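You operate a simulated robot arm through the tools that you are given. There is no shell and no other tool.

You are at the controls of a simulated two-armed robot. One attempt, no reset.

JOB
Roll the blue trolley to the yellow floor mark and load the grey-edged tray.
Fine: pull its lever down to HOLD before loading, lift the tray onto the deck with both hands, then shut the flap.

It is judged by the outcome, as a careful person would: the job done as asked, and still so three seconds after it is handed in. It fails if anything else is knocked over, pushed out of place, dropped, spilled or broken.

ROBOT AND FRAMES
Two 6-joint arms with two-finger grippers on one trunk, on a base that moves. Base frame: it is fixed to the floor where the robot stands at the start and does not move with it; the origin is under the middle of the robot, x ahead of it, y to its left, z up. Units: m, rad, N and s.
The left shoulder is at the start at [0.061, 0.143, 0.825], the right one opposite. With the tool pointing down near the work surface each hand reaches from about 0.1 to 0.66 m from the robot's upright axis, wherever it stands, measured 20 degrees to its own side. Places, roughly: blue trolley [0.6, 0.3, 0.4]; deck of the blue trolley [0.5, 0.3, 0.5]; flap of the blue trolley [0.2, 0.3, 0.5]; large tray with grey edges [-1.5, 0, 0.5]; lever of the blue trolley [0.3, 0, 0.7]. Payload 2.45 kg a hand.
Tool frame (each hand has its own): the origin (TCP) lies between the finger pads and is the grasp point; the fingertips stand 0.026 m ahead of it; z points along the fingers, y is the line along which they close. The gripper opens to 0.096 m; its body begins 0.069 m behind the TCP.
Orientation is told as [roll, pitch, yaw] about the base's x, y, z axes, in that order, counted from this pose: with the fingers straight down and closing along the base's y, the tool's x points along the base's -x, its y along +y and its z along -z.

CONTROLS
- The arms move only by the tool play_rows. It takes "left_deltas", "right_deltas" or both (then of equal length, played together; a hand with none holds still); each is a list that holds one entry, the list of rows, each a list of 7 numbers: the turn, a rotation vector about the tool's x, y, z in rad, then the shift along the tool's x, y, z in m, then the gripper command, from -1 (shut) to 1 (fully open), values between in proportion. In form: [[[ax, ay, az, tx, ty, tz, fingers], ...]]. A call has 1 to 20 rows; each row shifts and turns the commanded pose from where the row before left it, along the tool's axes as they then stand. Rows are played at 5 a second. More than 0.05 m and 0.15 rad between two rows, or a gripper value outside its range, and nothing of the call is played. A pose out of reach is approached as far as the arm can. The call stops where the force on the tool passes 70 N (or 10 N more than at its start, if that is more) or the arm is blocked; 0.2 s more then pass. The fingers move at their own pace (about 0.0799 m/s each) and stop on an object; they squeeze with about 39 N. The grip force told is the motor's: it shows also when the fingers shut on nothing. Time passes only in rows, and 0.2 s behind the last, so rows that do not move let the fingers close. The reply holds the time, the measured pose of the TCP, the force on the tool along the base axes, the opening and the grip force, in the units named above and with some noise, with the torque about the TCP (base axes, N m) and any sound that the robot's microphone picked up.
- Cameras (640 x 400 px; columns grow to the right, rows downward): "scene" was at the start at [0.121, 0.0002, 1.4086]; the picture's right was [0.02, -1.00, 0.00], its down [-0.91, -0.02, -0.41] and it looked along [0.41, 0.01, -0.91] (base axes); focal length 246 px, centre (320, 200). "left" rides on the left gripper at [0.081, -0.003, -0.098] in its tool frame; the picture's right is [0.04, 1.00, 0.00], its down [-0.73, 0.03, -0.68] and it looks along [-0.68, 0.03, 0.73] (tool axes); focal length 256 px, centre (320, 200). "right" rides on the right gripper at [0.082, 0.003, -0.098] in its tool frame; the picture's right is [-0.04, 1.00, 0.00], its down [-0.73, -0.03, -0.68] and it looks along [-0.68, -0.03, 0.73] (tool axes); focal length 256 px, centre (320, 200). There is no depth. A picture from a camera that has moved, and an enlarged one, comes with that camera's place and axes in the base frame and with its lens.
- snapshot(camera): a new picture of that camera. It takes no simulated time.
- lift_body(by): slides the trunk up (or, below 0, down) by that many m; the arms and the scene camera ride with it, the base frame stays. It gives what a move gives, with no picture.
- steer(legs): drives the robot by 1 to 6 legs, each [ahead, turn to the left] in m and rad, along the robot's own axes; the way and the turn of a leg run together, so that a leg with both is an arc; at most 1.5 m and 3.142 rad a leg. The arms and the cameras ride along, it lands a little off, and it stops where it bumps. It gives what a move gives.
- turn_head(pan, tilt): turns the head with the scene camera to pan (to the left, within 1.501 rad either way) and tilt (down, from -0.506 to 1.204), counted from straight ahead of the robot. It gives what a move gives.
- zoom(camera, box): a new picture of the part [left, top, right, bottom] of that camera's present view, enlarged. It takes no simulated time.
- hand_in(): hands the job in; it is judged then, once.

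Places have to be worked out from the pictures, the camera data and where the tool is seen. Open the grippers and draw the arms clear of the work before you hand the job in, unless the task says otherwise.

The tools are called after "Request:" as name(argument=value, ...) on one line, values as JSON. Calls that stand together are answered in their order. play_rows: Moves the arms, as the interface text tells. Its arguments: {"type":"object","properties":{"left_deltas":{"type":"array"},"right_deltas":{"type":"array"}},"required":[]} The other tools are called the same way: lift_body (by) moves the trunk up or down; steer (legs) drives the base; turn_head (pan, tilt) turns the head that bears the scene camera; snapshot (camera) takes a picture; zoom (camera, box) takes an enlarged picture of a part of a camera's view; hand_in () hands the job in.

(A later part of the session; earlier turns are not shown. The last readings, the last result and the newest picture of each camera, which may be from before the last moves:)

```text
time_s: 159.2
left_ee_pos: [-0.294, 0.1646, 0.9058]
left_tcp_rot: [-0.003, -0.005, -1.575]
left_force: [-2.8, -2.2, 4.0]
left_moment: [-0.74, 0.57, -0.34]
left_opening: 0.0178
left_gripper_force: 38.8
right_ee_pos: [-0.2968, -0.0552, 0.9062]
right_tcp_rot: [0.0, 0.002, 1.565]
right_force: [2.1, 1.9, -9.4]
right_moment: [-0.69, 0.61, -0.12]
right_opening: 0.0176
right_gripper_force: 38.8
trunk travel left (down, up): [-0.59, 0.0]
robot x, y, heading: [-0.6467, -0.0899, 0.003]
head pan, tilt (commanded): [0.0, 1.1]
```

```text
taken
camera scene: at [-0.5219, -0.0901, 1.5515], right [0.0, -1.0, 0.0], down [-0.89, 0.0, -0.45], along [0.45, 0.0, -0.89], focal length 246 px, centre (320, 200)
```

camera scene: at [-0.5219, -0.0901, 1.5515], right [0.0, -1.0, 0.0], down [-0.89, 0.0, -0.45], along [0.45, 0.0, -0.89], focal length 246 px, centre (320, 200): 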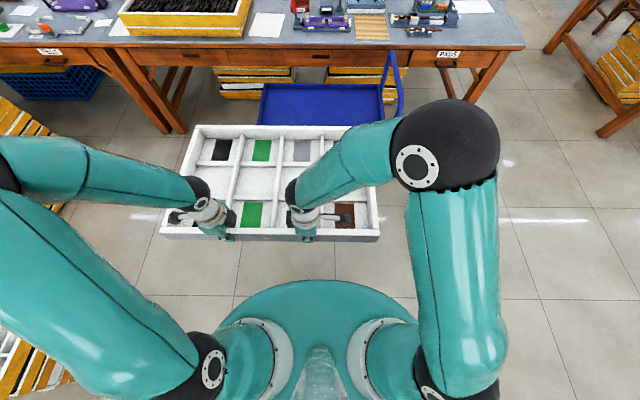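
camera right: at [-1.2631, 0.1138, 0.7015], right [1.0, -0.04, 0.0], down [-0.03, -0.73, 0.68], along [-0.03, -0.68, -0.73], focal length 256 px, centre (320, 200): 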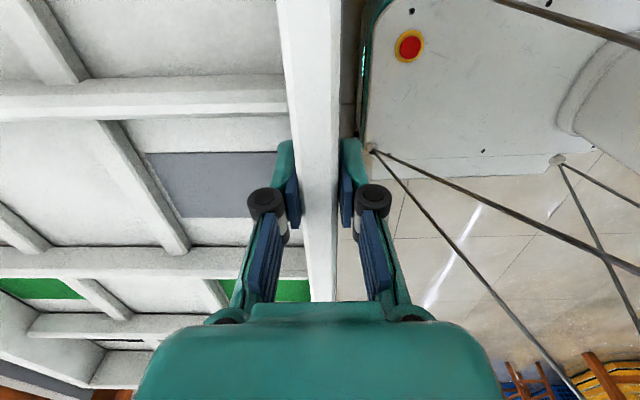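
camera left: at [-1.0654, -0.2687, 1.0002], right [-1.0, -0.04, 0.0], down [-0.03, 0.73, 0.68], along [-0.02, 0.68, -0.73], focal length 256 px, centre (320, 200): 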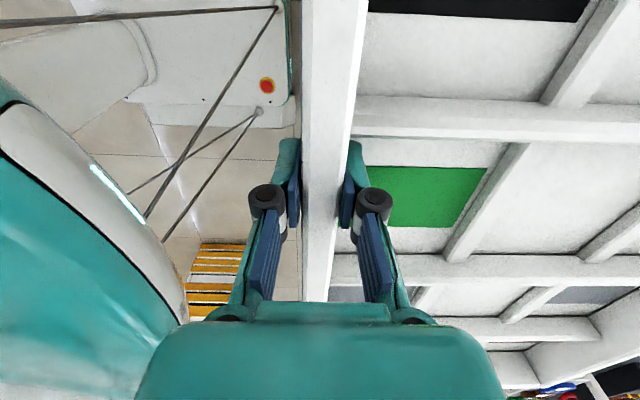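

I'm facing the trolley, but the arms have drifted ~0.14 m to the left relative to my body during the turns. I shift both hands together -0.14 m in y (in small equal steps) to re-centre the tray.

Request:
play_rows(left_deltas=[[[0, 0, 0, -0.01, 0, 0, -1], [0, 0, 0, -0.018, 0, 0, -1], [0, 0, 0, -0.018, 0, 0, -1], [0, 0, 0, -0.018, 0, 0, -1], [0, 0, 0, -0.018, 0, 0, -1], [0, 0, 0, -0.018, 0, 0, -1], [0, 0, 0, -0.018, 0, 0, -1], [0, 0, 0, -0.014, 0, 0, -1], [0, 0, 0, -0.008, 0, 0, -1], [0, 0, 0, 0, 0, 0, -1]]], right_deltas=[[[0, 0, 0, 0.01, 0, 0, -1], [0, 0, 0, 0.018, 0, 0, -1], [0, 0, 0, 0.018, 0, 0, -1], [0, 0, 0, 0.018, 0, 0, -1], [0, 0, 0, 0.018, 0, 0, -1], [0, 0, 0, 0.018, 0, 0, -1], [0, 0, 0, 0.018, 0, 0, -1], [0, 0, 0, 0.014, 0, 0, -1], [0, 0, 0, 0.008, 0, 0, -1], [0, 0, 0, 0, 0, 0, -1]]])

Request:
turn_head(pan=0, tilt=0.9)

Request:
snapshot(camera="scene")

Request:
zoom(camera="scene", box=[200, 90, 440, 260])

```text
time_s: 161.3
left_ee_pos: [-0.2951, 0.0235, 0.9052]
left_tcp_rot: [-0.002, -0.005, -1.574]
left_force: [-1.5, 4.0, -10.8]
left_moment: [0.67, 0.57, -0.22]
left_opening: 0.0178
left_gripper_force: 38.8
right_ee_pos: [-0.2972, -0.1956, 0.9074]
right_tcp_rot: [0.0, 0.003, 1.566]
right_force: [1.4, -3.8, 4.6]
right_moment: [1.01, 0.59, -0.11]
right_opening: 0.0179
right_gripper_force: 39.2
trunk travel left (down, up): [-0.59, 0.0]
robot x, y, heading: [-0.6487, -0.0902, 0.002]
head pan, tilt (commanded): [0.0, 1.1]
```

```text
time_s: 162.1
left_ee_pos: [-0.2949, 0.0247, 0.9065]
left_tcp_rot: [-0.002, -0.004, -1.575]
left_force: [-1.9, 6.5, -10.0]
left_moment: [0.81, 0.6, -0.28]
left_opening: 0.0179
left_gripper_force: 38.9
right_ee_pos: [-0.2967, -0.1957, 0.9068]
right_tcp_rot: [0.001, 0.002, 1.566]
right_force: [1.9, -6.6, 4.4]
right_moment: [0.68, 0.58, -0.11]
right_opening: 0.0179
right_gripper_force: 39.1
trunk travel left (down, up): [-0.59, 0.0]
robot x, y, heading: [-0.6459, -0.0912, 0.006]
head pan, tilt (commanded): [0.0, 0.901]
```

```text
taken
camera scene: at [-0.5094, -0.0903, 1.5653], right [0.0, -1.0, 0.0], down [-0.78, 0.0, -0.62], along [0.62, 0.0, -0.78], focal length 246 px, centre (320, 200)
```

scene: 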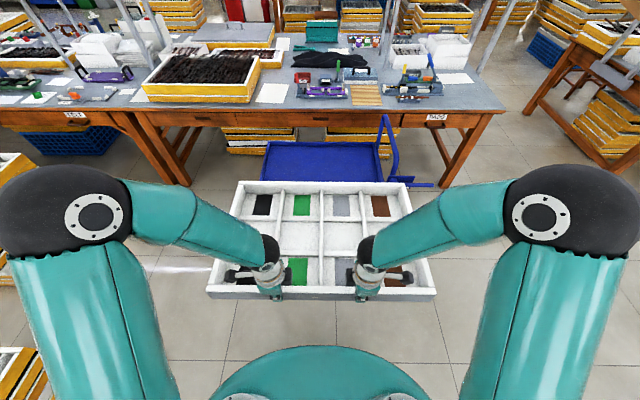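

```text
2.35 times, centred on (320, 175) of scene
camera zoom: at [-0.5094, -0.0903, 1.5653], right [0.0, -1.0, 0.0], down [-0.78, 0.0, -0.62], along [0.62, 0.0, -0.78], focal length 579 px, centre (320, 259)
```

zoom: 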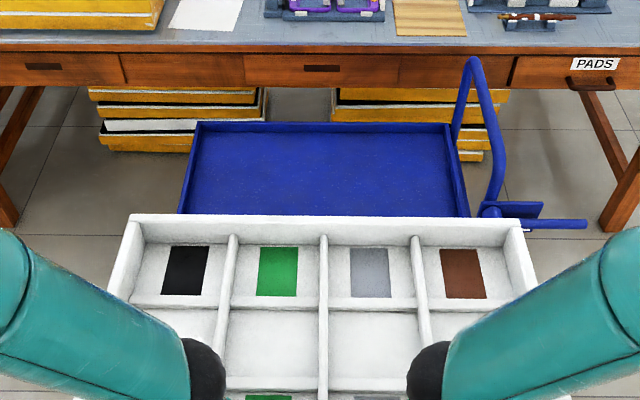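

The tray is now centred (hands' midpoint y≈-0.086). I drive ahead 0.4 m first, with the tray's underside above handle height, then check.

Request:
steer(legs=[[0.4, 0]])

Request:
snapshot(camera="scene")

Request:
snapshot(camera="left")

Request:
snapshot(camera="right")

```text
time_s: 164.6
left_ee_pos: [0.1078, 0.0269, 0.9063]
left_tcp_rot: [-0.005, -0.005, -1.571]
left_force: [-2.1, 12.6, -2.9]
left_moment: [0.23, 0.62, -0.32]
left_opening: 0.0177
left_gripper_force: 38.9
right_ee_pos: [0.1074, -0.1936, 0.9062]
right_tcp_rot: [0.002, 0.0, 1.567]
right_force: [2.8, -11.0, -3.4]
right_moment: [-0.31, 0.57, -0.19]
right_opening: 0.0177
right_gripper_force: 38.4
trunk travel left (down, up): [-0.59, 0.0]
robot x, y, heading: [-0.242, -0.0869, 0.009]
head pan, tilt (commanded): [0.0, 0.901]
```

```text
taken
camera scene: at [-0.1059, -0.0879, 1.5652], right [0.01, -1.0, 0.0], down [-0.78, -0.01, -0.62], along [0.62, 0.0, -0.78], focal length 246 px, centre (320, 200)
```

scene: 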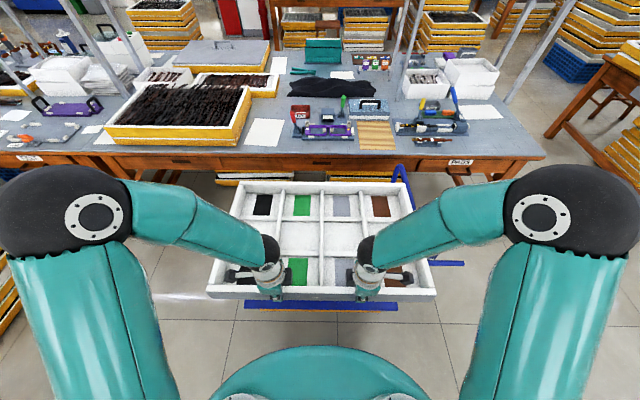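

```text
taken
camera left: at [0.1046, 0.1101, 1.0043], right [1.0, 0.04, 0.0], down [0.03, -0.73, 0.68], along [0.02, -0.68, -0.73], focal length 256 px, centre (320, 200)
```

left: 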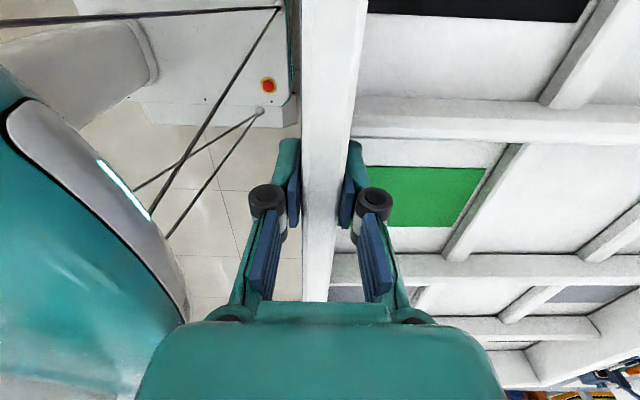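

```text
taken
camera right: at [0.1029, -0.2735, 1.005], right [-1.0, 0.04, 0.0], down [0.03, 0.73, 0.68], along [0.03, 0.68, -0.74], focal length 256 px, centre (320, 200)
```

right: 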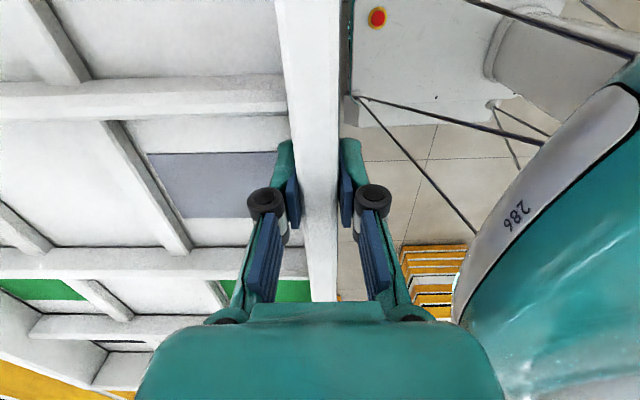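

All fine. I drive another 0.225 m ahead so the tray is above the deck.

Request:
steer(legs=[[0.225, 0]])

Request:
turn_head(pan=0, tilt=1.1)

Request:
snapshot(camera="scene")

Request:
snapshot(camera="left")

Request:
snapshot(camera="right")

```text
time_s: 166.3
left_ee_pos: [0.3358, 0.028, 0.9065]
left_tcp_rot: [-0.004, -0.005, -1.573]
left_force: [-1.6, -1.5, -1.9]
left_moment: [-0.07, 0.63, -0.35]
left_opening: 0.0179
left_gripper_force: 39.3
right_ee_pos: [0.3338, -0.1905, 0.9075]
right_tcp_rot: [0.004, 0.002, 1.569]
right_force: [2.8, 1.6, -4.8]
right_moment: [-0.23, 0.59, -0.11]
right_opening: 0.0177
right_gripper_force: 39.3
trunk travel left (down, up): [-0.59, 0.0]
robot x, y, heading: [-0.0143, -0.0842, 0.005]
head pan, tilt (commanded): [0.0, 0.901]
```

```text
time_s: 167.1
left_ee_pos: [0.3338, 0.0284, 0.9076]
left_tcp_rot: [-0.001, -0.006, -1.572]
left_force: [-1.7, -0.2, -2.1]
left_moment: [-0.16, 0.57, -0.23]
left_opening: 0.0179
left_gripper_force: 39.0
right_ee_pos: [0.3332, -0.1903, 0.9074]
right_tcp_rot: [0.001, 0.002, 1.568]
right_force: [1.7, 0.6, -4.8]
right_moment: [0.02, 0.55, -0.05]
right_opening: 0.0178
right_gripper_force: 38.8
trunk travel left (down, up): [-0.59, 0.0]
robot x, y, heading: [-0.0153, -0.0868, 0.011]
head pan, tilt (commanded): [0.0, 1.1]
```

```text
taken
camera scene: at [0.1075, -0.0863, 1.5516], right [0.01, -1.0, 0.0], down [-0.89, -0.01, -0.45], along [0.45, 0.0, -0.89], focal length 246 px, centre (320, 200)
```

scene: 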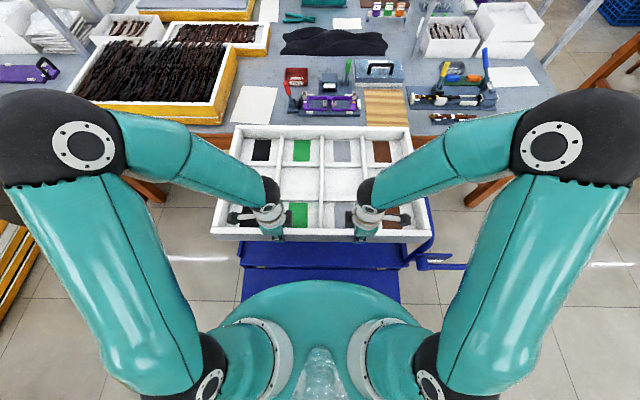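

```text
taken
camera left: at [0.3309, 0.1119, 1.0056], right [1.0, 0.04, 0.0], down [0.03, -0.73, 0.68], along [0.02, -0.68, -0.73], focal length 256 px, centre (320, 200)
```

left: 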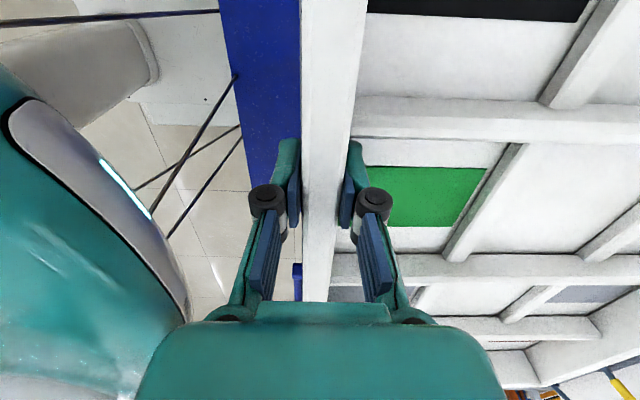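

```text
taken
camera right: at [0.3292, -0.2718, 1.0062], right [-1.0, 0.04, 0.0], down [0.03, 0.73, 0.68], along [0.03, 0.68, -0.74], focal length 256 px, centre (320, 200)
```

right: 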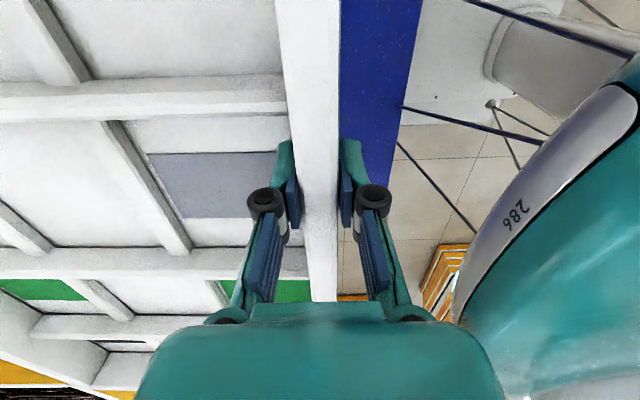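

Robot is at (-0.015,-0.087). I move the hands ahead 0.0385 m and -0.0075 m in y to line up with the deck, then lower to about z 0.70 (tray underside above the trolley walls).

Request:
play_rows(left_deltas=[[[0, 0, 0, -0.0019, 0.0096, 0, -1], [0, 0, 0, -0.0019, 0.0096, 0, -1], [0, 0, 0, -0.0019, 0.0096, 0, -1], [0, 0, 0, -0.0019, 0.0097, 0, -1], [0, 0, 0, 0, 0, 0.015, -1], [0, 0, 0, 0, 0, 0.022, -1], [0, 0, 0, 0, 0, 0.022, -1], [0, 0, 0, 0, 0, 0.022, -1], [0, 0, 0, 0, 0, 0.022, -1], [0, 0, 0, 0, 0, 0.022, -1], [0, 0, 0, 0, 0, 0.022, -1], [0, 0, 0, 0, 0, 0.022, -1], [0, 0, 0, 0, 0, 0.022, -1], [0, 0, 0, 0, 0, 0.015, -1], [0, 0, 0, 0, 0, 0, -1]]], right_deltas=[[[0, 0, 0, 0.0019, -0.0096, 0, -1], [0, 0, 0, 0.0019, -0.0096, 0, -1], [0, 0, 0, 0.0019, -0.0096, 0, -1], [0, 0, 0, 0.0019, -0.0097, 0, -1], [0, 0, 0, 0, 0, 0.015, -1], [0, 0, 0, 0, 0, 0.022, -1], [0, 0, 0, 0, 0, 0.022, -1], [0, 0, 0, 0, 0, 0.022, -1], [0, 0, 0, 0, 0, 0.022, -1], [0, 0, 0, 0, 0, 0.022, -1], [0, 0, 0, 0, 0, 0.022, -1], [0, 0, 0, 0, 0, 0.022, -1], [0, 0, 0, 0, 0, 0.022, -1], [0, 0, 0, 0, 0, 0.015, -1], [0, 0, 0, 0, 0, 0, -1]]])

Request:
snapshot(camera="scene")

Request:
snapshot(camera="left")

Request:
snapshot(camera="right")

```text
time_s: 170.3
left_ee_pos: [0.3716, 0.0194, 0.7014]
left_tcp_rot: [0.0, -0.004, -1.571]
left_force: [-1.5, 1.5, -1.7]
left_moment: [-0.24, 0.57, -0.23]
left_opening: 0.0176
left_gripper_force: 38.6
right_ee_pos: [0.3713, -0.1994, 0.7008]
right_tcp_rot: [0.001, 0.0, 1.566]
right_force: [0.8, -1.8, -4.8]
right_moment: [-0.22, 0.6, -0.14]
right_opening: 0.018
right_gripper_force: 39.1
trunk travel left (down, up): [-0.59, 0.0]
robot x, y, heading: [-0.019, -0.0848, 0.002]
head pan, tilt (commanded): [0.0, 1.1]
```

```text
taken
camera scene: at [0.108, -0.0862, 1.5515], right [0.01, -1.0, 0.0], down [-0.89, -0.01, -0.45], along [0.45, 0.0, -0.89], focal length 246 px, centre (320, 200)
```

scene: 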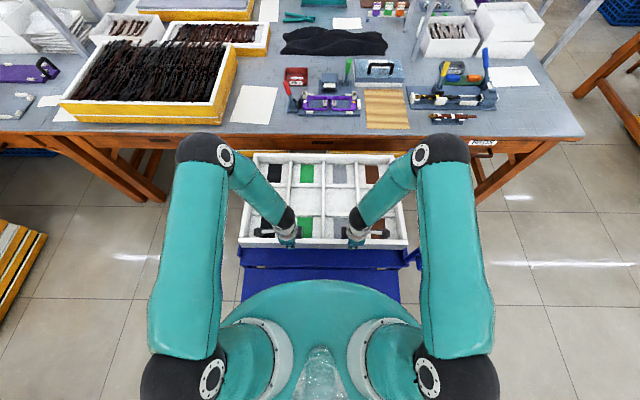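

```text
taken
camera left: at [0.3689, 0.1038, 0.7995], right [1.0, 0.04, 0.0], down [0.03, -0.73, 0.68], along [0.03, -0.68, -0.73], focal length 256 px, centre (320, 200)
```

left: 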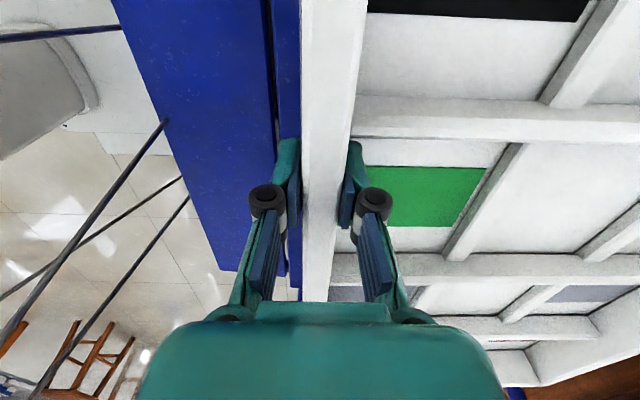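

```text
taken
camera right: at [0.3673, -0.2796, 0.7998], right [-1.0, 0.04, 0.0], down [0.03, 0.73, 0.68], along [0.03, 0.68, -0.74], focal length 256 px, centre (320, 200)
```

right: 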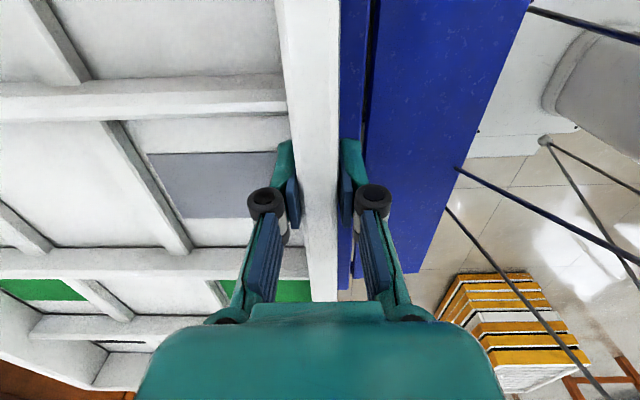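

The deck's near edge is at x≈0.324, so the tray's near face (≈0.363) is inside it. I zoom the scene view to check clearance at the far wall and the sides.

Request:
zoom(camera="scene", box=[220, 130, 440, 300])

Request:
turn_head(pan=0.35, tilt=1.0)

Request:
snapshot(camera="scene")

Request:
turn_head(pan=-0.35, tilt=1.0)

Request:
snapshot(camera="scene")

```text
2.35 times, centred on (330, 215) of scene
camera zoom: at [0.108, -0.0862, 1.5515], right [0.01, -1.0, 0.0], down [-0.89, -0.01, -0.45], along [0.45, 0.0, -0.89], focal length 579 px, centre (296, 165)
```

zoom: 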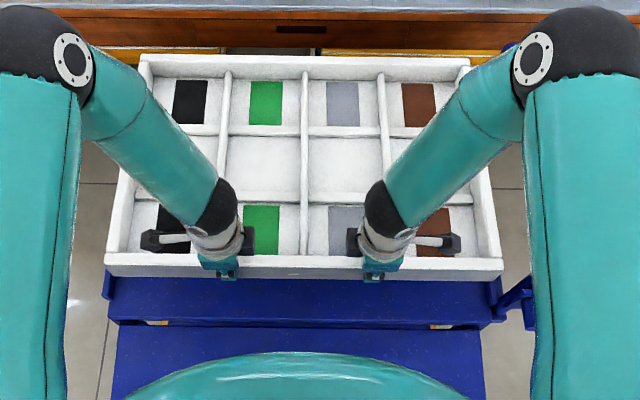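

```text
time_s: 171.1
left_ee_pos: [0.3718, 0.0198, 0.7025]
left_tcp_rot: [-0.001, -0.005, -1.574]
left_force: [-1.7, 2.6, 0.0]
left_moment: [-0.24, 0.6, -0.24]
left_opening: 0.0178
left_gripper_force: 39.3
right_ee_pos: [0.3707, -0.198, 0.7018]
right_tcp_rot: [0.002, 0.0, 1.568]
right_force: [2.9, -1.7, -5.9]
right_moment: [-0.39, 0.54, -0.06]
right_opening: 0.0181
right_gripper_force: 39.6
trunk travel left (down, up): [-0.59, 0.0]
robot x, y, heading: [-0.0132, -0.0843, 0.01]
head pan, tilt (commanded): [0.351, 1.0]
```

```text
taken
camera scene: at [0.1104, -0.0624, 1.5581], right [0.35, -0.94, 0.0], down [-0.79, -0.29, -0.54], along [0.5, 0.19, -0.84], focal length 246 px, centre (320, 200)
```

scene: 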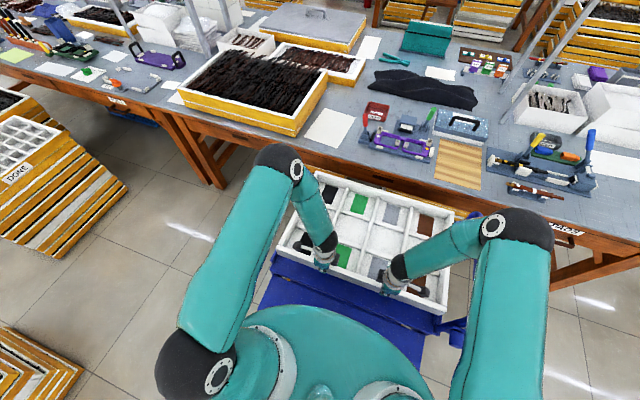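

```text
time_s: 172.2
left_ee_pos: [0.371, 0.0218, 0.7038]
left_tcp_rot: [-0.002, -0.006, -1.574]
left_force: [-1.3, 1.9, 0.8]
left_moment: [-0.22, 0.6, -0.23]
left_opening: 0.0177
left_gripper_force: 38.6
right_ee_pos: [0.3704, -0.1996, 0.7016]
right_tcp_rot: [0.002, 0.002, 1.567]
right_force: [1.3, -1.9, -5.7]
right_moment: [-0.34, 0.54, -0.07]
right_opening: 0.018
right_gripper_force: 38.8
trunk travel left (down, up): [-0.59, 0.0]
robot x, y, heading: [-0.0147, -0.0864, 0.011]
head pan, tilt (commanded): [-0.351, 1.0]
```

```text
taken
camera scene: at [0.1108, -0.1101, 1.5581], right [-0.34, -0.94, 0.0], down [-0.79, 0.28, -0.54], along [0.51, -0.18, -0.84], focal length 246 px, centre (320, 200)
```

scene: 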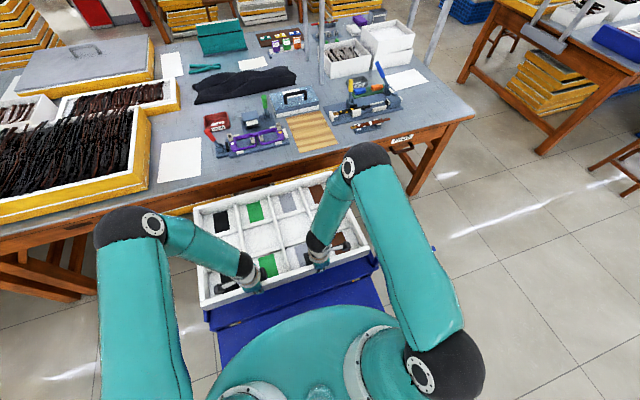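

Side gaps are about 0.04 m each and the far gap ~0.03 m. I shift 5 mm back toward me and lower another 0.10 m.

Request:
play_rows(left_deltas=[[[0, 0, 0, 0, -0.005, 0.01, -1], [0, 0, 0, 0, 0, 0.018, -1], [0, 0, 0, 0, 0, 0.018, -1], [0, 0, 0, 0, 0, 0.018, -1], [0, 0, 0, 0, 0, 0.018, -1], [0, 0, 0, 0, 0, 0.01, -1], [0, 0, 0, 0, 0, 0, -1]]], right_deltas=[[[0, 0, 0, 0, 0.005, 0.01, -1], [0, 0, 0, 0, 0, 0.018, -1], [0, 0, 0, 0, 0, 0.018, -1], [0, 0, 0, 0, 0, 0.018, -1], [0, 0, 0, 0, 0, 0.018, -1], [0, 0, 0, 0, 0, 0.01, -1], [0, 0, 0, 0, 0, 0, -1]]])

Request:
snapshot(camera="scene")

Request:
zoom(camera="scene", box=[170, 140, 420, 330])

Request:
snapshot(camera="left")

Request:
snapshot(camera="right")

```text
time_s: 173.8
left_ee_pos: [0.3656, 0.0199, 0.6101]
left_tcp_rot: [-0.001, -0.004, -1.571]
left_force: [0.0, 2.3, -5.0]
left_moment: [0.61, 0.52, -0.01]
left_opening: 0.0177
left_gripper_force: 39.2
right_ee_pos: [0.3663, -0.1991, 0.6099]
right_tcp_rot: [0.003, 0.002, 1.565]
right_force: [0.2, -3.7, -0.5]
right_moment: [0.0, 0.56, 0.04]
right_opening: 0.0179
right_gripper_force: 39.0
trunk travel left (down, up): [-0.59, 0.0]
robot x, y, heading: [-0.0151, -0.0859, 0.006]
head pan, tilt (commanded): [-0.351, 1.0]
```

```text
taken
camera scene: at [0.1107, -0.1102, 1.5581], right [-0.34, -0.94, 0.0], down [-0.79, 0.28, -0.54], along [0.51, -0.18, -0.84], focal length 246 px, centre (320, 200)
```

scene: 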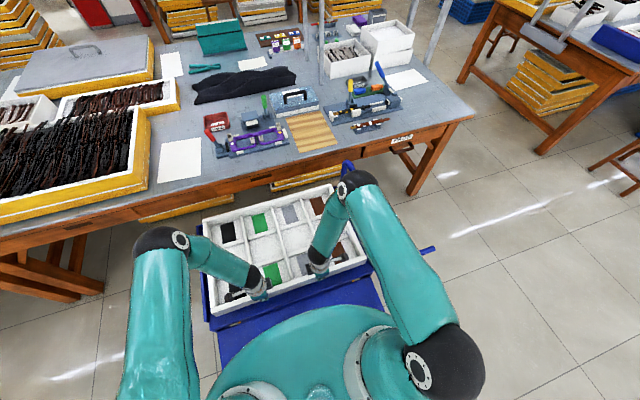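

```text
2.11 times, centred on (295, 235) of scene
camera zoom: at [0.1107, -0.1102, 1.5581], right [-0.34, -0.94, 0.0], down [-0.79, 0.28, -0.54], along [0.51, -0.18, -0.84], focal length 518 px, centre (373, 126)
```

zoom: 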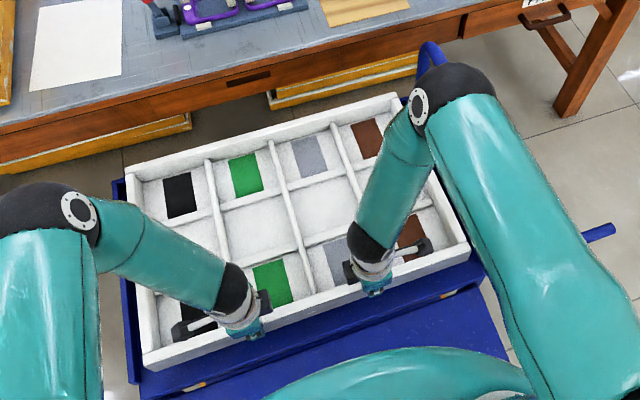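

```text
taken
camera left: at [0.3632, 0.1034, 0.7079], right [1.0, 0.04, 0.0], down [0.03, -0.73, 0.68], along [0.03, -0.68, -0.73], focal length 256 px, centre (320, 200)
```

left: 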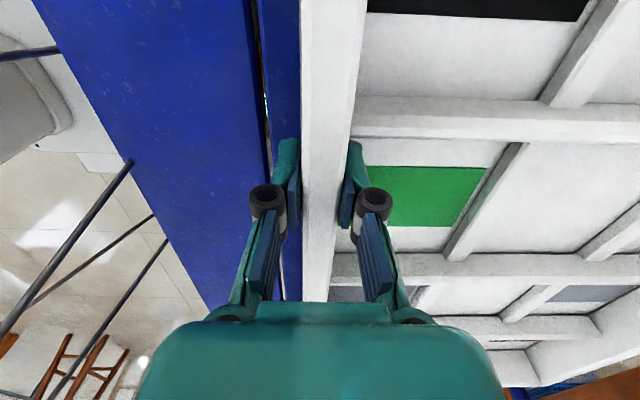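

```text
taken
camera right: at [0.362, -0.2798, 0.708], right [-1.0, 0.04, 0.0], down [0.03, 0.73, 0.68], along [0.03, 0.68, -0.74], focal length 256 px, centre (320, 200)
```

right: 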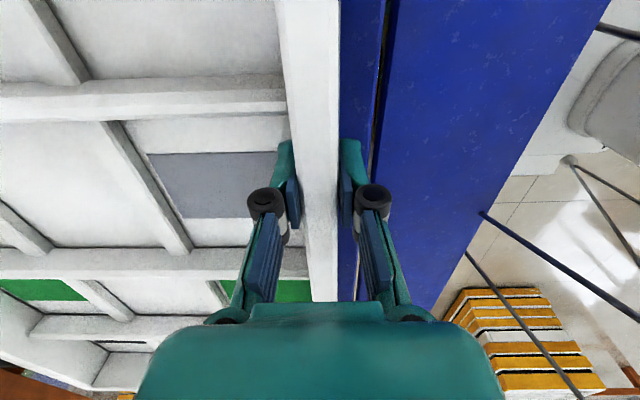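

Gaps look good on all visible sides (left wall clear, near edge clear). I lower slowly now: to z≈0.59, then in small steps until it touches down.

Request:
play_rows(left_deltas=[[[0, 0, 0, 0, 0, 0.01, -1], [0, 0, 0, 0, 0, 0.01, -1], [0, 0, 0, 0, 0, 0, -1]]], right_deltas=[[[0, 0, 0, 0, 0, 0.01, -1], [0, 0, 0, 0, 0, 0.01, -1], [0, 0, 0, 0, 0, 0, -1]]])

Request:
play_rows(left_deltas=[[[0, 0, 0, 0, 0, 0.005, -1], [0, 0, 0, 0, 0, 0, -1]]], right_deltas=[[[0, 0, 0, 0, 0, 0.005, -1], [0, 0, 0, 0, 0, 0, -1]]])

Request:
play_rows(left_deltas=[[[0, 0, 0, 0, 0, 0.005, -1], [0, 0, 0, 0, 0, 0, -1]]], right_deltas=[[[0, 0, 0, 0, 0, 0.005, -1], [0, 0, 0, 0, 0, 0, -1]]])

```text
time_s: 174.6
left_ee_pos: [0.3674, 0.0198, 0.59]
left_tcp_rot: [-0.002, -0.004, -1.572]
left_force: [-1.1, 7.9, 2.2]
left_moment: [-0.78, 0.54, -0.17]
left_opening: 0.0181
left_gripper_force: 39.1
right_ee_pos: [0.3658, -0.1988, 0.5897]
right_tcp_rot: [0.002, 0.003, 1.567]
right_force: [1.4, -8.3, -6.8]
right_moment: [-0.31, 0.53, -0.05]
right_opening: 0.0176
right_gripper_force: 38.5
trunk travel left (down, up): [-0.59, 0.0]
robot x, y, heading: [-0.021, -0.0881, 0.009]
head pan, tilt (commanded): [-0.351, 1.0]
```

```text
time_s: 175.2
left_ee_pos: [0.3678, 0.0192, 0.5854]
left_tcp_rot: [0.0, -0.002, -1.573]
left_force: [1.3, 4.4, -2.5]
left_moment: [0.22, -0.09, -0.18]
left_opening: 0.0177
left_gripper_force: 38.9
right_ee_pos: [0.3656, -0.1993, 0.5852]
right_tcp_rot: [0.001, 0.003, 1.567]
right_force: [0.0, -6.7, -0.2]
right_moment: [-1.03, -0.12, 0.03]
right_opening: 0.0175
right_gripper_force: 39.2
trunk travel left (down, up): [-0.59, 0.0]
robot x, y, heading: [-0.0131, -0.0877, 0.006]
head pan, tilt (commanded): [-0.351, 1.0]
```

```text
time_s: 175.8
left_ee_pos: [0.3667, 0.0199, 0.581]
left_tcp_rot: [-0.002, -0.005, -1.573]
left_force: [1.3, 5.8, -4.4]
left_moment: [0.3, -0.03, -0.24]
left_opening: 0.0178
left_gripper_force: 39.9
right_ee_pos: [0.3663, -0.1985, 0.5805]
right_tcp_rot: [0.001, 0.002, 1.567]
right_force: [-2.4, -6.7, 1.7]
right_moment: [-0.41, -0.03, -0.05]
right_opening: 0.0177
right_gripper_force: 39.4
trunk travel left (down, up): [-0.59, 0.0]
robot x, y, heading: [-0.0169, -0.0855, 0.006]
head pan, tilt (commanded): [-0.351, 1.0]
```

The cantilever moment vanished at z≈0.585: the tray's far end has touched down. Let me check with the scene camera that it's inside the far wall before lowering the near end.

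Request:
turn_head(pan=0, tilt=0.8)

Request:
zoom(camera="scene", box=[220, 150, 440, 320])

Request:
turn_head(pan=0.5, tilt=0.9)

Request:
snapshot(camera="scene")

```text
time_s: 176.6
left_ee_pos: [0.3661, 0.019, 0.5803]
left_tcp_rot: [-0.003, -0.006, -1.572]
left_force: [0.1, 6.5, -7.5]
left_moment: [0.23, 0.05, -0.17]
left_opening: 0.0176
left_gripper_force: 39.0
right_ee_pos: [0.366, -0.2003, 0.5798]
right_tcp_rot: [0.002, 0.0, 1.567]
right_force: [-2.8, -6.7, 3.0]
right_moment: [0.08, 0.09, 0.0]
right_opening: 0.0178
right_gripper_force: 38.9
trunk travel left (down, up): [-0.59, 0.0]
robot x, y, heading: [-0.0179, -0.0835, 0.01]
head pan, tilt (commanded): [0.0, 0.799]
```

```text
2.35 times, centred on (330, 235) of scene
camera zoom: at [0.1253, -0.0861, 1.5732], right [0.01, -1.0, 0.0], down [-0.72, -0.01, -0.7], along [0.7, 0.0, -0.72], focal length 579 px, centre (296, 118)
```

zoom: 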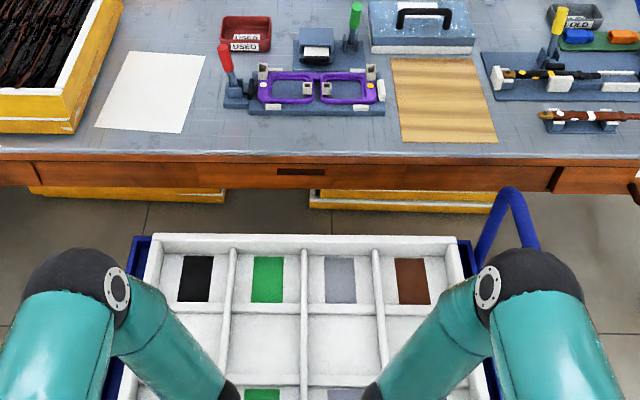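

```text
time_s: 177.5
left_ee_pos: [0.3666, 0.0197, 0.5793]
left_tcp_rot: [-0.001, -0.006, -1.574]
left_force: [0.5, 5.7, -7.4]
left_moment: [0.32, -0.03, -0.15]
left_opening: 0.0175
left_gripper_force: 39.0
right_ee_pos: [0.3668, -0.1991, 0.5802]
right_tcp_rot: [0.003, 0.001, 1.568]
right_force: [-0.6, -5.5, 4.6]
right_moment: [0.13, 0.05, -0.02]
right_opening: 0.0176
right_gripper_force: 38.6
trunk travel left (down, up): [-0.59, 0.0]
robot x, y, heading: [-0.015, -0.0845, 0.006]
head pan, tilt (commanded): [0.499, 0.901]
```

```text
taken
camera scene: at [0.1106, -0.05, 1.5654], right [0.48, -0.87, 0.0], down [-0.69, -0.38, -0.62], along [0.54, 0.3, -0.78], focal length 246 px, centre (320, 200)
```

scene: 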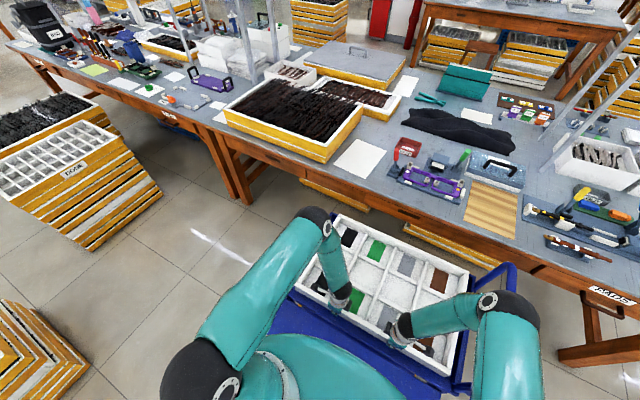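

Walls are visible on both sides of the tray. I zoom in closely on the tray's far corners to make sure it's inside the far wall rather than on top of it.

Request:
turn_head(pan=0, tilt=0.8)

Request:
zoom(camera="scene", box=[255, 235, 325, 285])

Request:
zoom(camera="scene", box=[370, 230, 440, 285])

```text
time_s: 178.5
left_ee_pos: [0.3666, 0.0203, 0.5792]
left_tcp_rot: [-0.002, -0.006, -1.573]
left_force: [-0.1, 5.0, -6.4]
left_moment: [0.41, -0.04, -0.19]
left_opening: 0.0175
left_gripper_force: 38.8
right_ee_pos: [0.3654, -0.1995, 0.5806]
right_tcp_rot: [0.003, 0.002, 1.569]
right_force: [-1.8, -4.7, 4.2]
right_moment: [-0.01, 0.03, -0.03]
right_opening: 0.0176
right_gripper_force: 38.9
trunk travel left (down, up): [-0.59, 0.0]
robot x, y, heading: [-0.0206, -0.0859, 0.007]
head pan, tilt (commanded): [0.0, 0.799]
```

```text
8.00 times, centred on (290, 260) of scene
camera zoom: at [0.1253, -0.0859, 1.5733], right [0.01, -1.0, 0.0], down [-0.72, -0.01, -0.7], along [0.7, 0.01, -0.72], focal length 1967 px, centre (560, -280)
```

zoom: 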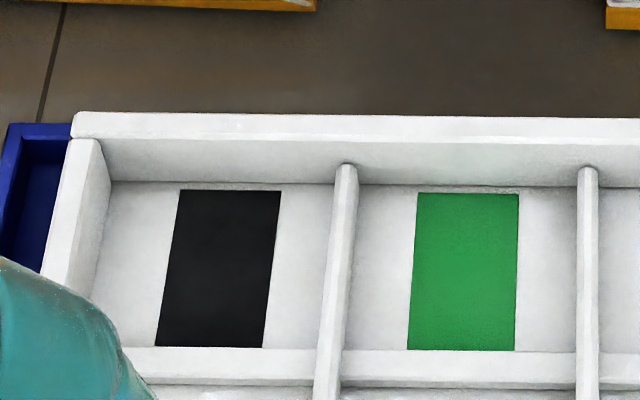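

```text
7.27 times, centred on (405, 258) of scene
camera zoom: at [0.1253, -0.0859, 1.5733], right [0.01, -1.0, 0.0], down [-0.72, -0.01, -0.7], along [0.7, 0.01, -0.72], focal length 1788 px, centre (-298, -218)
```

zoom: 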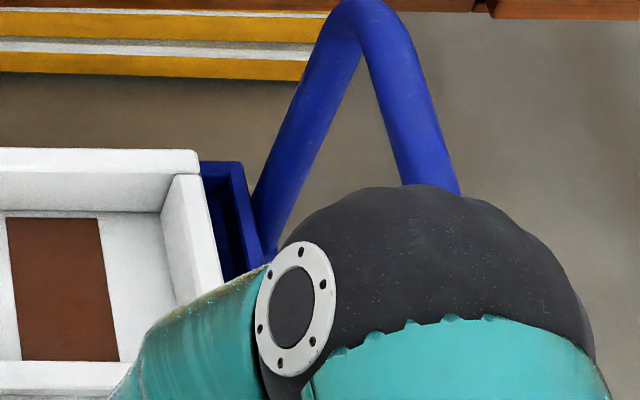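

The far wall top appears just beyond the tray's far rim (gap of several mm by estimate). I check the hand cameras for any tilt of the tray relative to the grips.

Request:
snapshot(camera="left")

Request:
snapshot(camera="right")

Request:
zoom(camera="left", box=[440, 280, 640, 400])

Request:
zoom(camera="right", box=[0, 280, 200, 400])

```text
taken
camera left: at [0.3641, 0.1033, 0.6775], right [1.0, 0.04, 0.0], down [0.03, -0.73, 0.68], along [0.02, -0.68, -0.73], focal length 256 px, centre (320, 200)
```

left: 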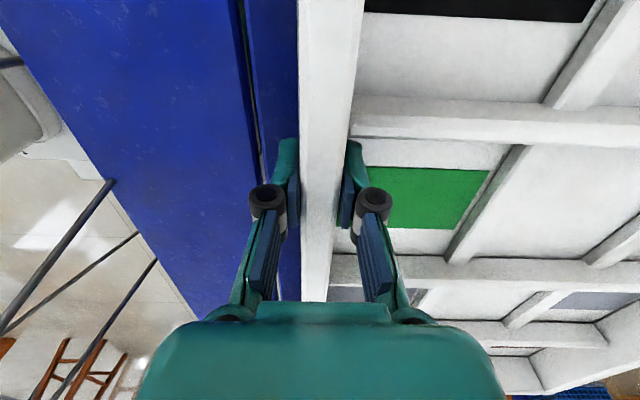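

```text
taken
camera right: at [0.3625, -0.2798, 0.6784], right [-1.0, 0.04, 0.0], down [0.03, 0.73, 0.68], along [0.03, 0.68, -0.74], focal length 256 px, centre (320, 200)
```

right: 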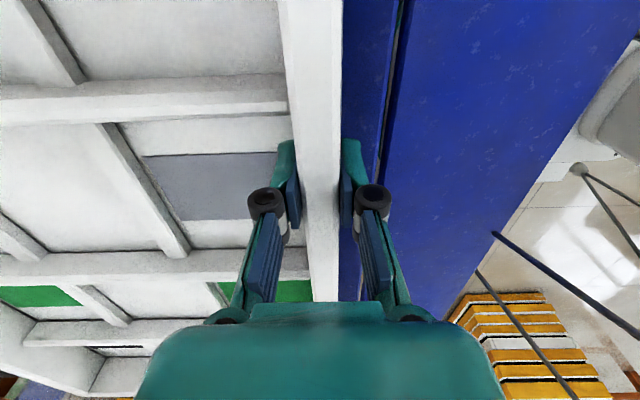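

```text
3.20 times, centred on (540, 340) of left
camera zoom: at [0.3641, 0.1033, 0.6775], right [1.0, 0.04, 0.0], down [0.03, -0.73, 0.68], along [0.02, -0.68, -0.73], focal length 819 px, centre (-384, -248)
```

zoom: 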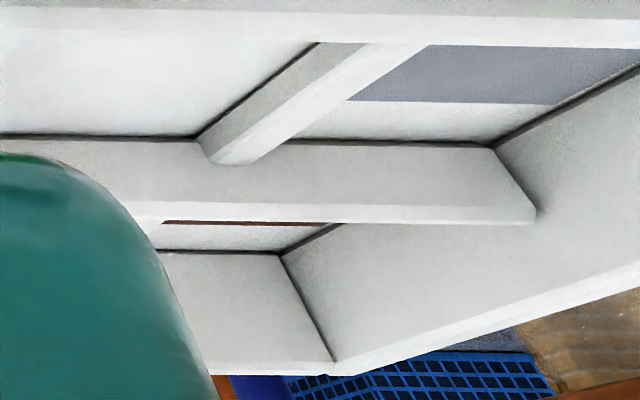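

```text
3.20 times, centred on (100, 340) of right
camera zoom: at [0.3625, -0.2798, 0.6784], right [-1.0, 0.04, 0.0], down [0.03, 0.73, 0.68], along [0.03, 0.68, -0.74], focal length 819 px, centre (1024, -248)
```

zoom: 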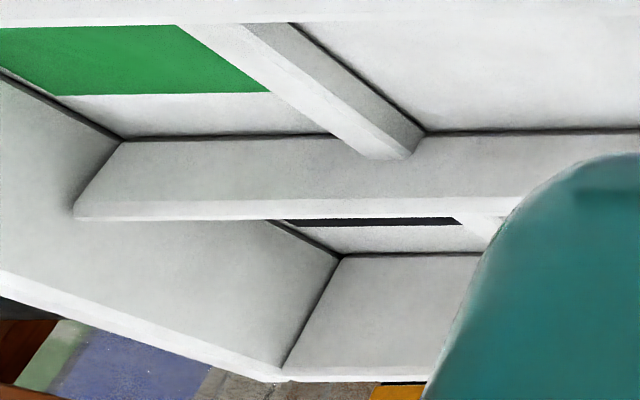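

The tray hasn't tilted in the grips, so it's resting level on the deck floor at its far end. I lower the near end the last few millimetres until the hands' load reverses.

Request:
play_rows(left_deltas=[[[0, 0, 0, 0, 0, 0.003, -1], [0, 0, 0, 0, 0, 0, -1]]], right_deltas=[[[0, 0, 0, 0, 0, 0.003, -1], [0, 0, 0, 0, 0, 0, -1]]])

Request:
play_rows(left_deltas=[[[0, 0, 0, 0, 0, 0.003, -1], [0, 0, 0, 0, 0, 0, -1]]], right_deltas=[[[0, 0, 0, 0, 0, 0.003, -1], [0, 0, 0, 0, 0, 0, -1]]])

```text
time_s: 179.1
left_ee_pos: [0.3669, 0.0202, 0.5776]
left_tcp_rot: [0.001, -0.004, -1.569]
left_force: [2.9, 6.2, -11.6]
left_moment: [-0.93, -0.07, -0.09]
left_opening: 0.0176
left_gripper_force: 39.7
right_ee_pos: [0.3665, -0.1988, 0.5775]
right_tcp_rot: [0.001, 0.002, 1.567]
right_force: [-3.5, -5.9, 28.0]
right_moment: [-0.27, 0.11, 0.08]
right_opening: 0.018
right_gripper_force: 38.6
trunk travel left (down, up): [-0.59, 0.0]
robot x, y, heading: [-0.0176, -0.0855, 0.009]
head pan, tilt (commanded): [0.0, 0.799]
```

```text
time_s: 179.7
left_ee_pos: [0.3668, 0.0202, 0.5758]
left_tcp_rot: [0.004, -0.006, -1.573]
left_force: [0.2, 1.6, 28.8]
left_moment: [0.06, 0.01, -0.07]
left_opening: 0.0181
left_gripper_force: 39.2
right_ee_pos: [0.3663, -0.1988, 0.5762]
right_tcp_rot: [-0.004, 0.0, 1.569]
right_force: [3.4, 0.5, 28.7]
right_moment: [0.09, -0.12, -0.06]
right_opening: 0.018
right_gripper_force: 39.0
trunk travel left (down, up): [-0.59, 0.0]
robot x, y, heading: [-0.0202, -0.0864, 0.007]
head pan, tilt (commanded): [0.0, 0.799]
```

Both hands now press down evenly (28 N): the tray rests fully on the deck. I open both grippers and lift the hands straight up.

Request:
play_rows(left_deltas=[[[0, 0, 0, 0, 0, -0.002, -0.5], [0, 0, 0, 0, 0, 0, 0.0], [0, 0, 0, 0, 0, 0, 0.3], [0, 0, 0, 0, 0, 0, 0.3], [0, 0, 0, 0, 0, -0.01, 0.3], [0, 0, 0, 0, 0, -0.02, 0.3], [0, 0, 0, 0, 0, -0.03, 0.3], [0, 0, 0, 0, 0, -0.03, 0.3], [0, 0, 0, 0, 0, -0.03, 0.3], [0, 0, 0, 0, 0, 0, 0.3]]], right_deltas=[[[0, 0, 0, 0, 0, -0.002, -0.5], [0, 0, 0, 0, 0, 0, 0.0], [0, 0, 0, 0, 0, 0, 0.3], [0, 0, 0, 0, 0, 0, 0.3], [0, 0, 0, 0, 0, -0.01, 0.3], [0, 0, 0, 0, 0, -0.02, 0.3], [0, 0, 0, 0, 0, -0.03, 0.3], [0, 0, 0, 0, 0, -0.03, 0.3], [0, 0, 0, 0, 0, -0.03, 0.3], [0, 0, 0, 0, 0, 0, 0.3]]])

Request:
snapshot(camera="scene")

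Request:
snapshot(camera="left")

Request:
snapshot(camera="right")

```text
time_s: 181.9
left_ee_pos: [0.3673, 0.0202, 0.6951]
left_tcp_rot: [0.0, -0.006, -1.573]
left_force: [0.6, 0.0, -0.7]
left_moment: [-0.01, 0.01, 0.01]
left_opening: 0.0625
left_gripper_force: 0.0
right_ee_pos: [0.3653, -0.1995, 0.6966]
right_tcp_rot: [0.0, 0.003, 1.568]
right_force: [0.1, 0.3, -0.3]
right_moment: [-0.02, 0.04, 0.0]
right_opening: 0.0625
right_gripper_force: 0.1
trunk travel left (down, up): [-0.59, 0.0]
robot x, y, heading: [-0.0134, -0.0895, 0.007]
head pan, tilt (commanded): [0.0, 0.799]
```

```text
taken
camera scene: at [0.1259, -0.0861, 1.5732], right [0.01, -1.0, 0.0], down [-0.72, -0.01, -0.7], along [0.7, 0.01, -0.72], focal length 246 px, centre (320, 200)
```

scene: 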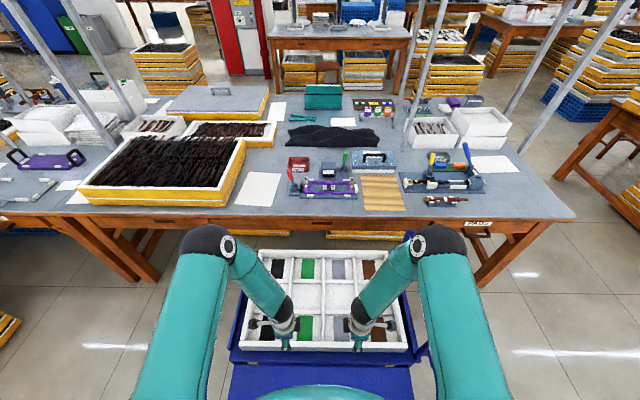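

```text
taken
camera left: at [0.3645, 0.1036, 0.7943], right [1.0, 0.04, 0.0], down [0.03, -0.73, 0.68], along [0.02, -0.68, -0.73], focal length 256 px, centre (320, 200)
```

left: 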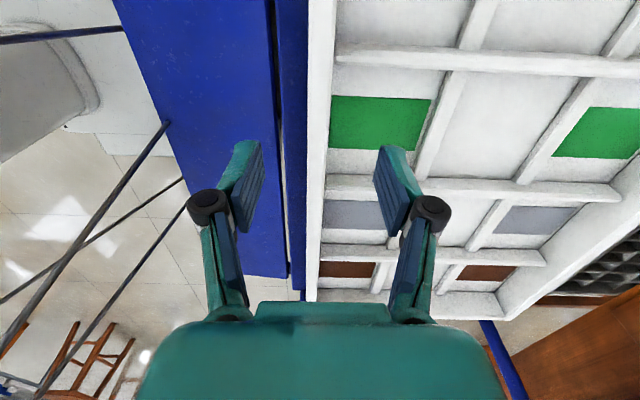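

```text
taken
camera right: at [0.3621, -0.2801, 0.7944], right [-1.0, 0.04, 0.0], down [0.03, 0.73, 0.68], along [0.03, 0.68, -0.74], focal length 256 px, centre (320, 200)
```

right: 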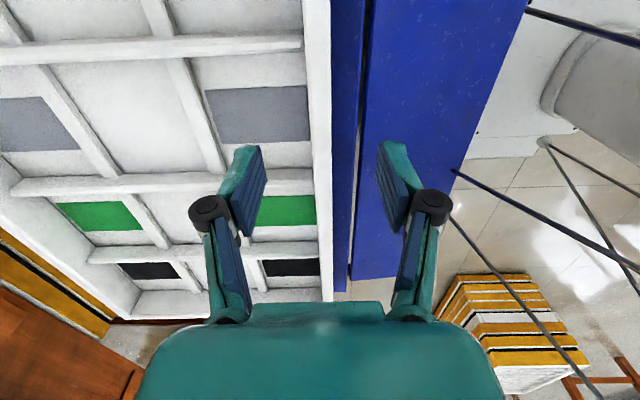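

The tray sits in the deck, released. Now for the flap: I raise both hands clear and back the robot away ~0.45 m to get room to reach under the flap's free edge.

Request:
play_rows(left_deltas=[[[0, 0, 0, 0, 0, -0.03, 0.3], [0, 0, 0, 0, 0, -0.03, 0.3], [0, 0, 0, 0, 0, -0.03, 0.3], [0, 0, 0, 0, 0, -0.02, 0.3], [0, 0, 0, 0, 0, 0, 0.3]]], right_deltas=[[[0, 0, 0, 0, 0, -0.03, 0.3], [0, 0, 0, 0, 0, -0.03, 0.3], [0, 0, 0, 0, 0, -0.03, 0.3], [0, 0, 0, 0, 0, -0.02, 0.3], [0, 0, 0, 0, 0, 0, 0.3]]])

Request:
steer(legs=[[-0.45, 0]])

Request:
snapshot(camera="scene")

Request:
zoom(camera="scene", box=[180, 180, 460, 360])

```text
time_s: 183.1
left_ee_pos: [0.367, 0.0207, 0.8067]
left_tcp_rot: [-0.001, -0.006, -1.575]
left_force: [0.0, 0.4, -0.5]
left_moment: [0.01, 0.04, 0.01]
left_opening: 0.0624
left_gripper_force: 0.1
right_ee_pos: [0.3653, -0.197, 0.8064]
right_tcp_rot: [0.001, 0.001, 1.569]
right_force: [-0.2, -1.1, -1.0]
right_moment: [-0.02, 0.03, -0.01]
right_opening: 0.0623
right_gripper_force: 0.1
trunk travel left (down, up): [-0.59, 0.0]
robot x, y, heading: [-0.0181, -0.0843, 0.011]
head pan, tilt (commanded): [0.0, 0.799]
```

```text
time_s: 185.8
left_ee_pos: [-0.0842, 0.0162, 0.8051]
left_tcp_rot: [-0.003, -0.009, -1.575]
left_force: [-0.1, -0.1, -0.6]
left_moment: [0.0, 0.01, 0.01]
left_opening: 0.0622
left_gripper_force: 0.0
right_ee_pos: [-0.0868, -0.2014, 0.8053]
right_tcp_rot: [0.002, 0.002, 1.565]
right_force: [-0.2, 0.2, -0.5]
right_moment: [0.04, 0.03, 0.0]
right_opening: 0.0625
right_gripper_force: 0.1
trunk travel left (down, up): [-0.59, 0.0]
robot x, y, heading: [-0.4723, -0.0918, 0.006]
head pan, tilt (commanded): [0.0, 0.799]
```

```text
taken
camera scene: at [-0.3275, -0.0897, 1.5734], right [0.01, -1.0, 0.0], down [-0.72, 0.0, -0.7], along [0.7, 0.0, -0.72], focal length 246 px, centre (320, 200)
```

scene: 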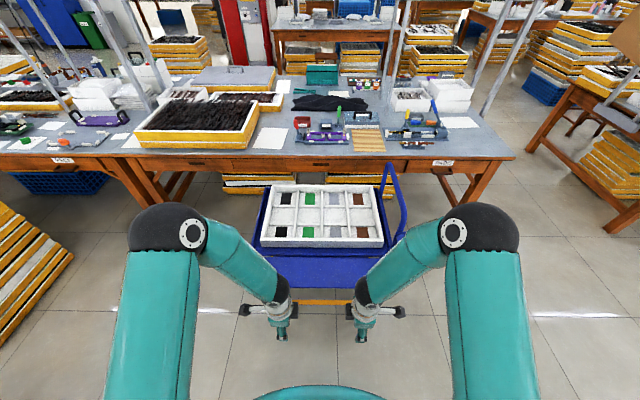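

```text
2.22 times, centred on (320, 270) of scene
camera zoom: at [-0.3275, -0.0897, 1.5734], right [0.01, -1.0, 0.0], down [-0.72, 0.0, -0.7], along [0.7, 0.0, -0.72], focal length 546 px, centre (320, 44)
```

zoom: 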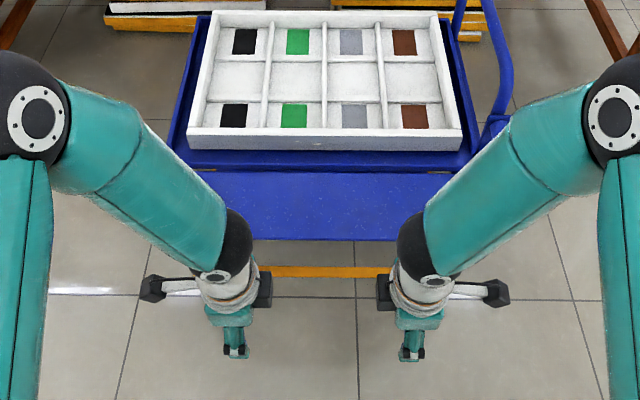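

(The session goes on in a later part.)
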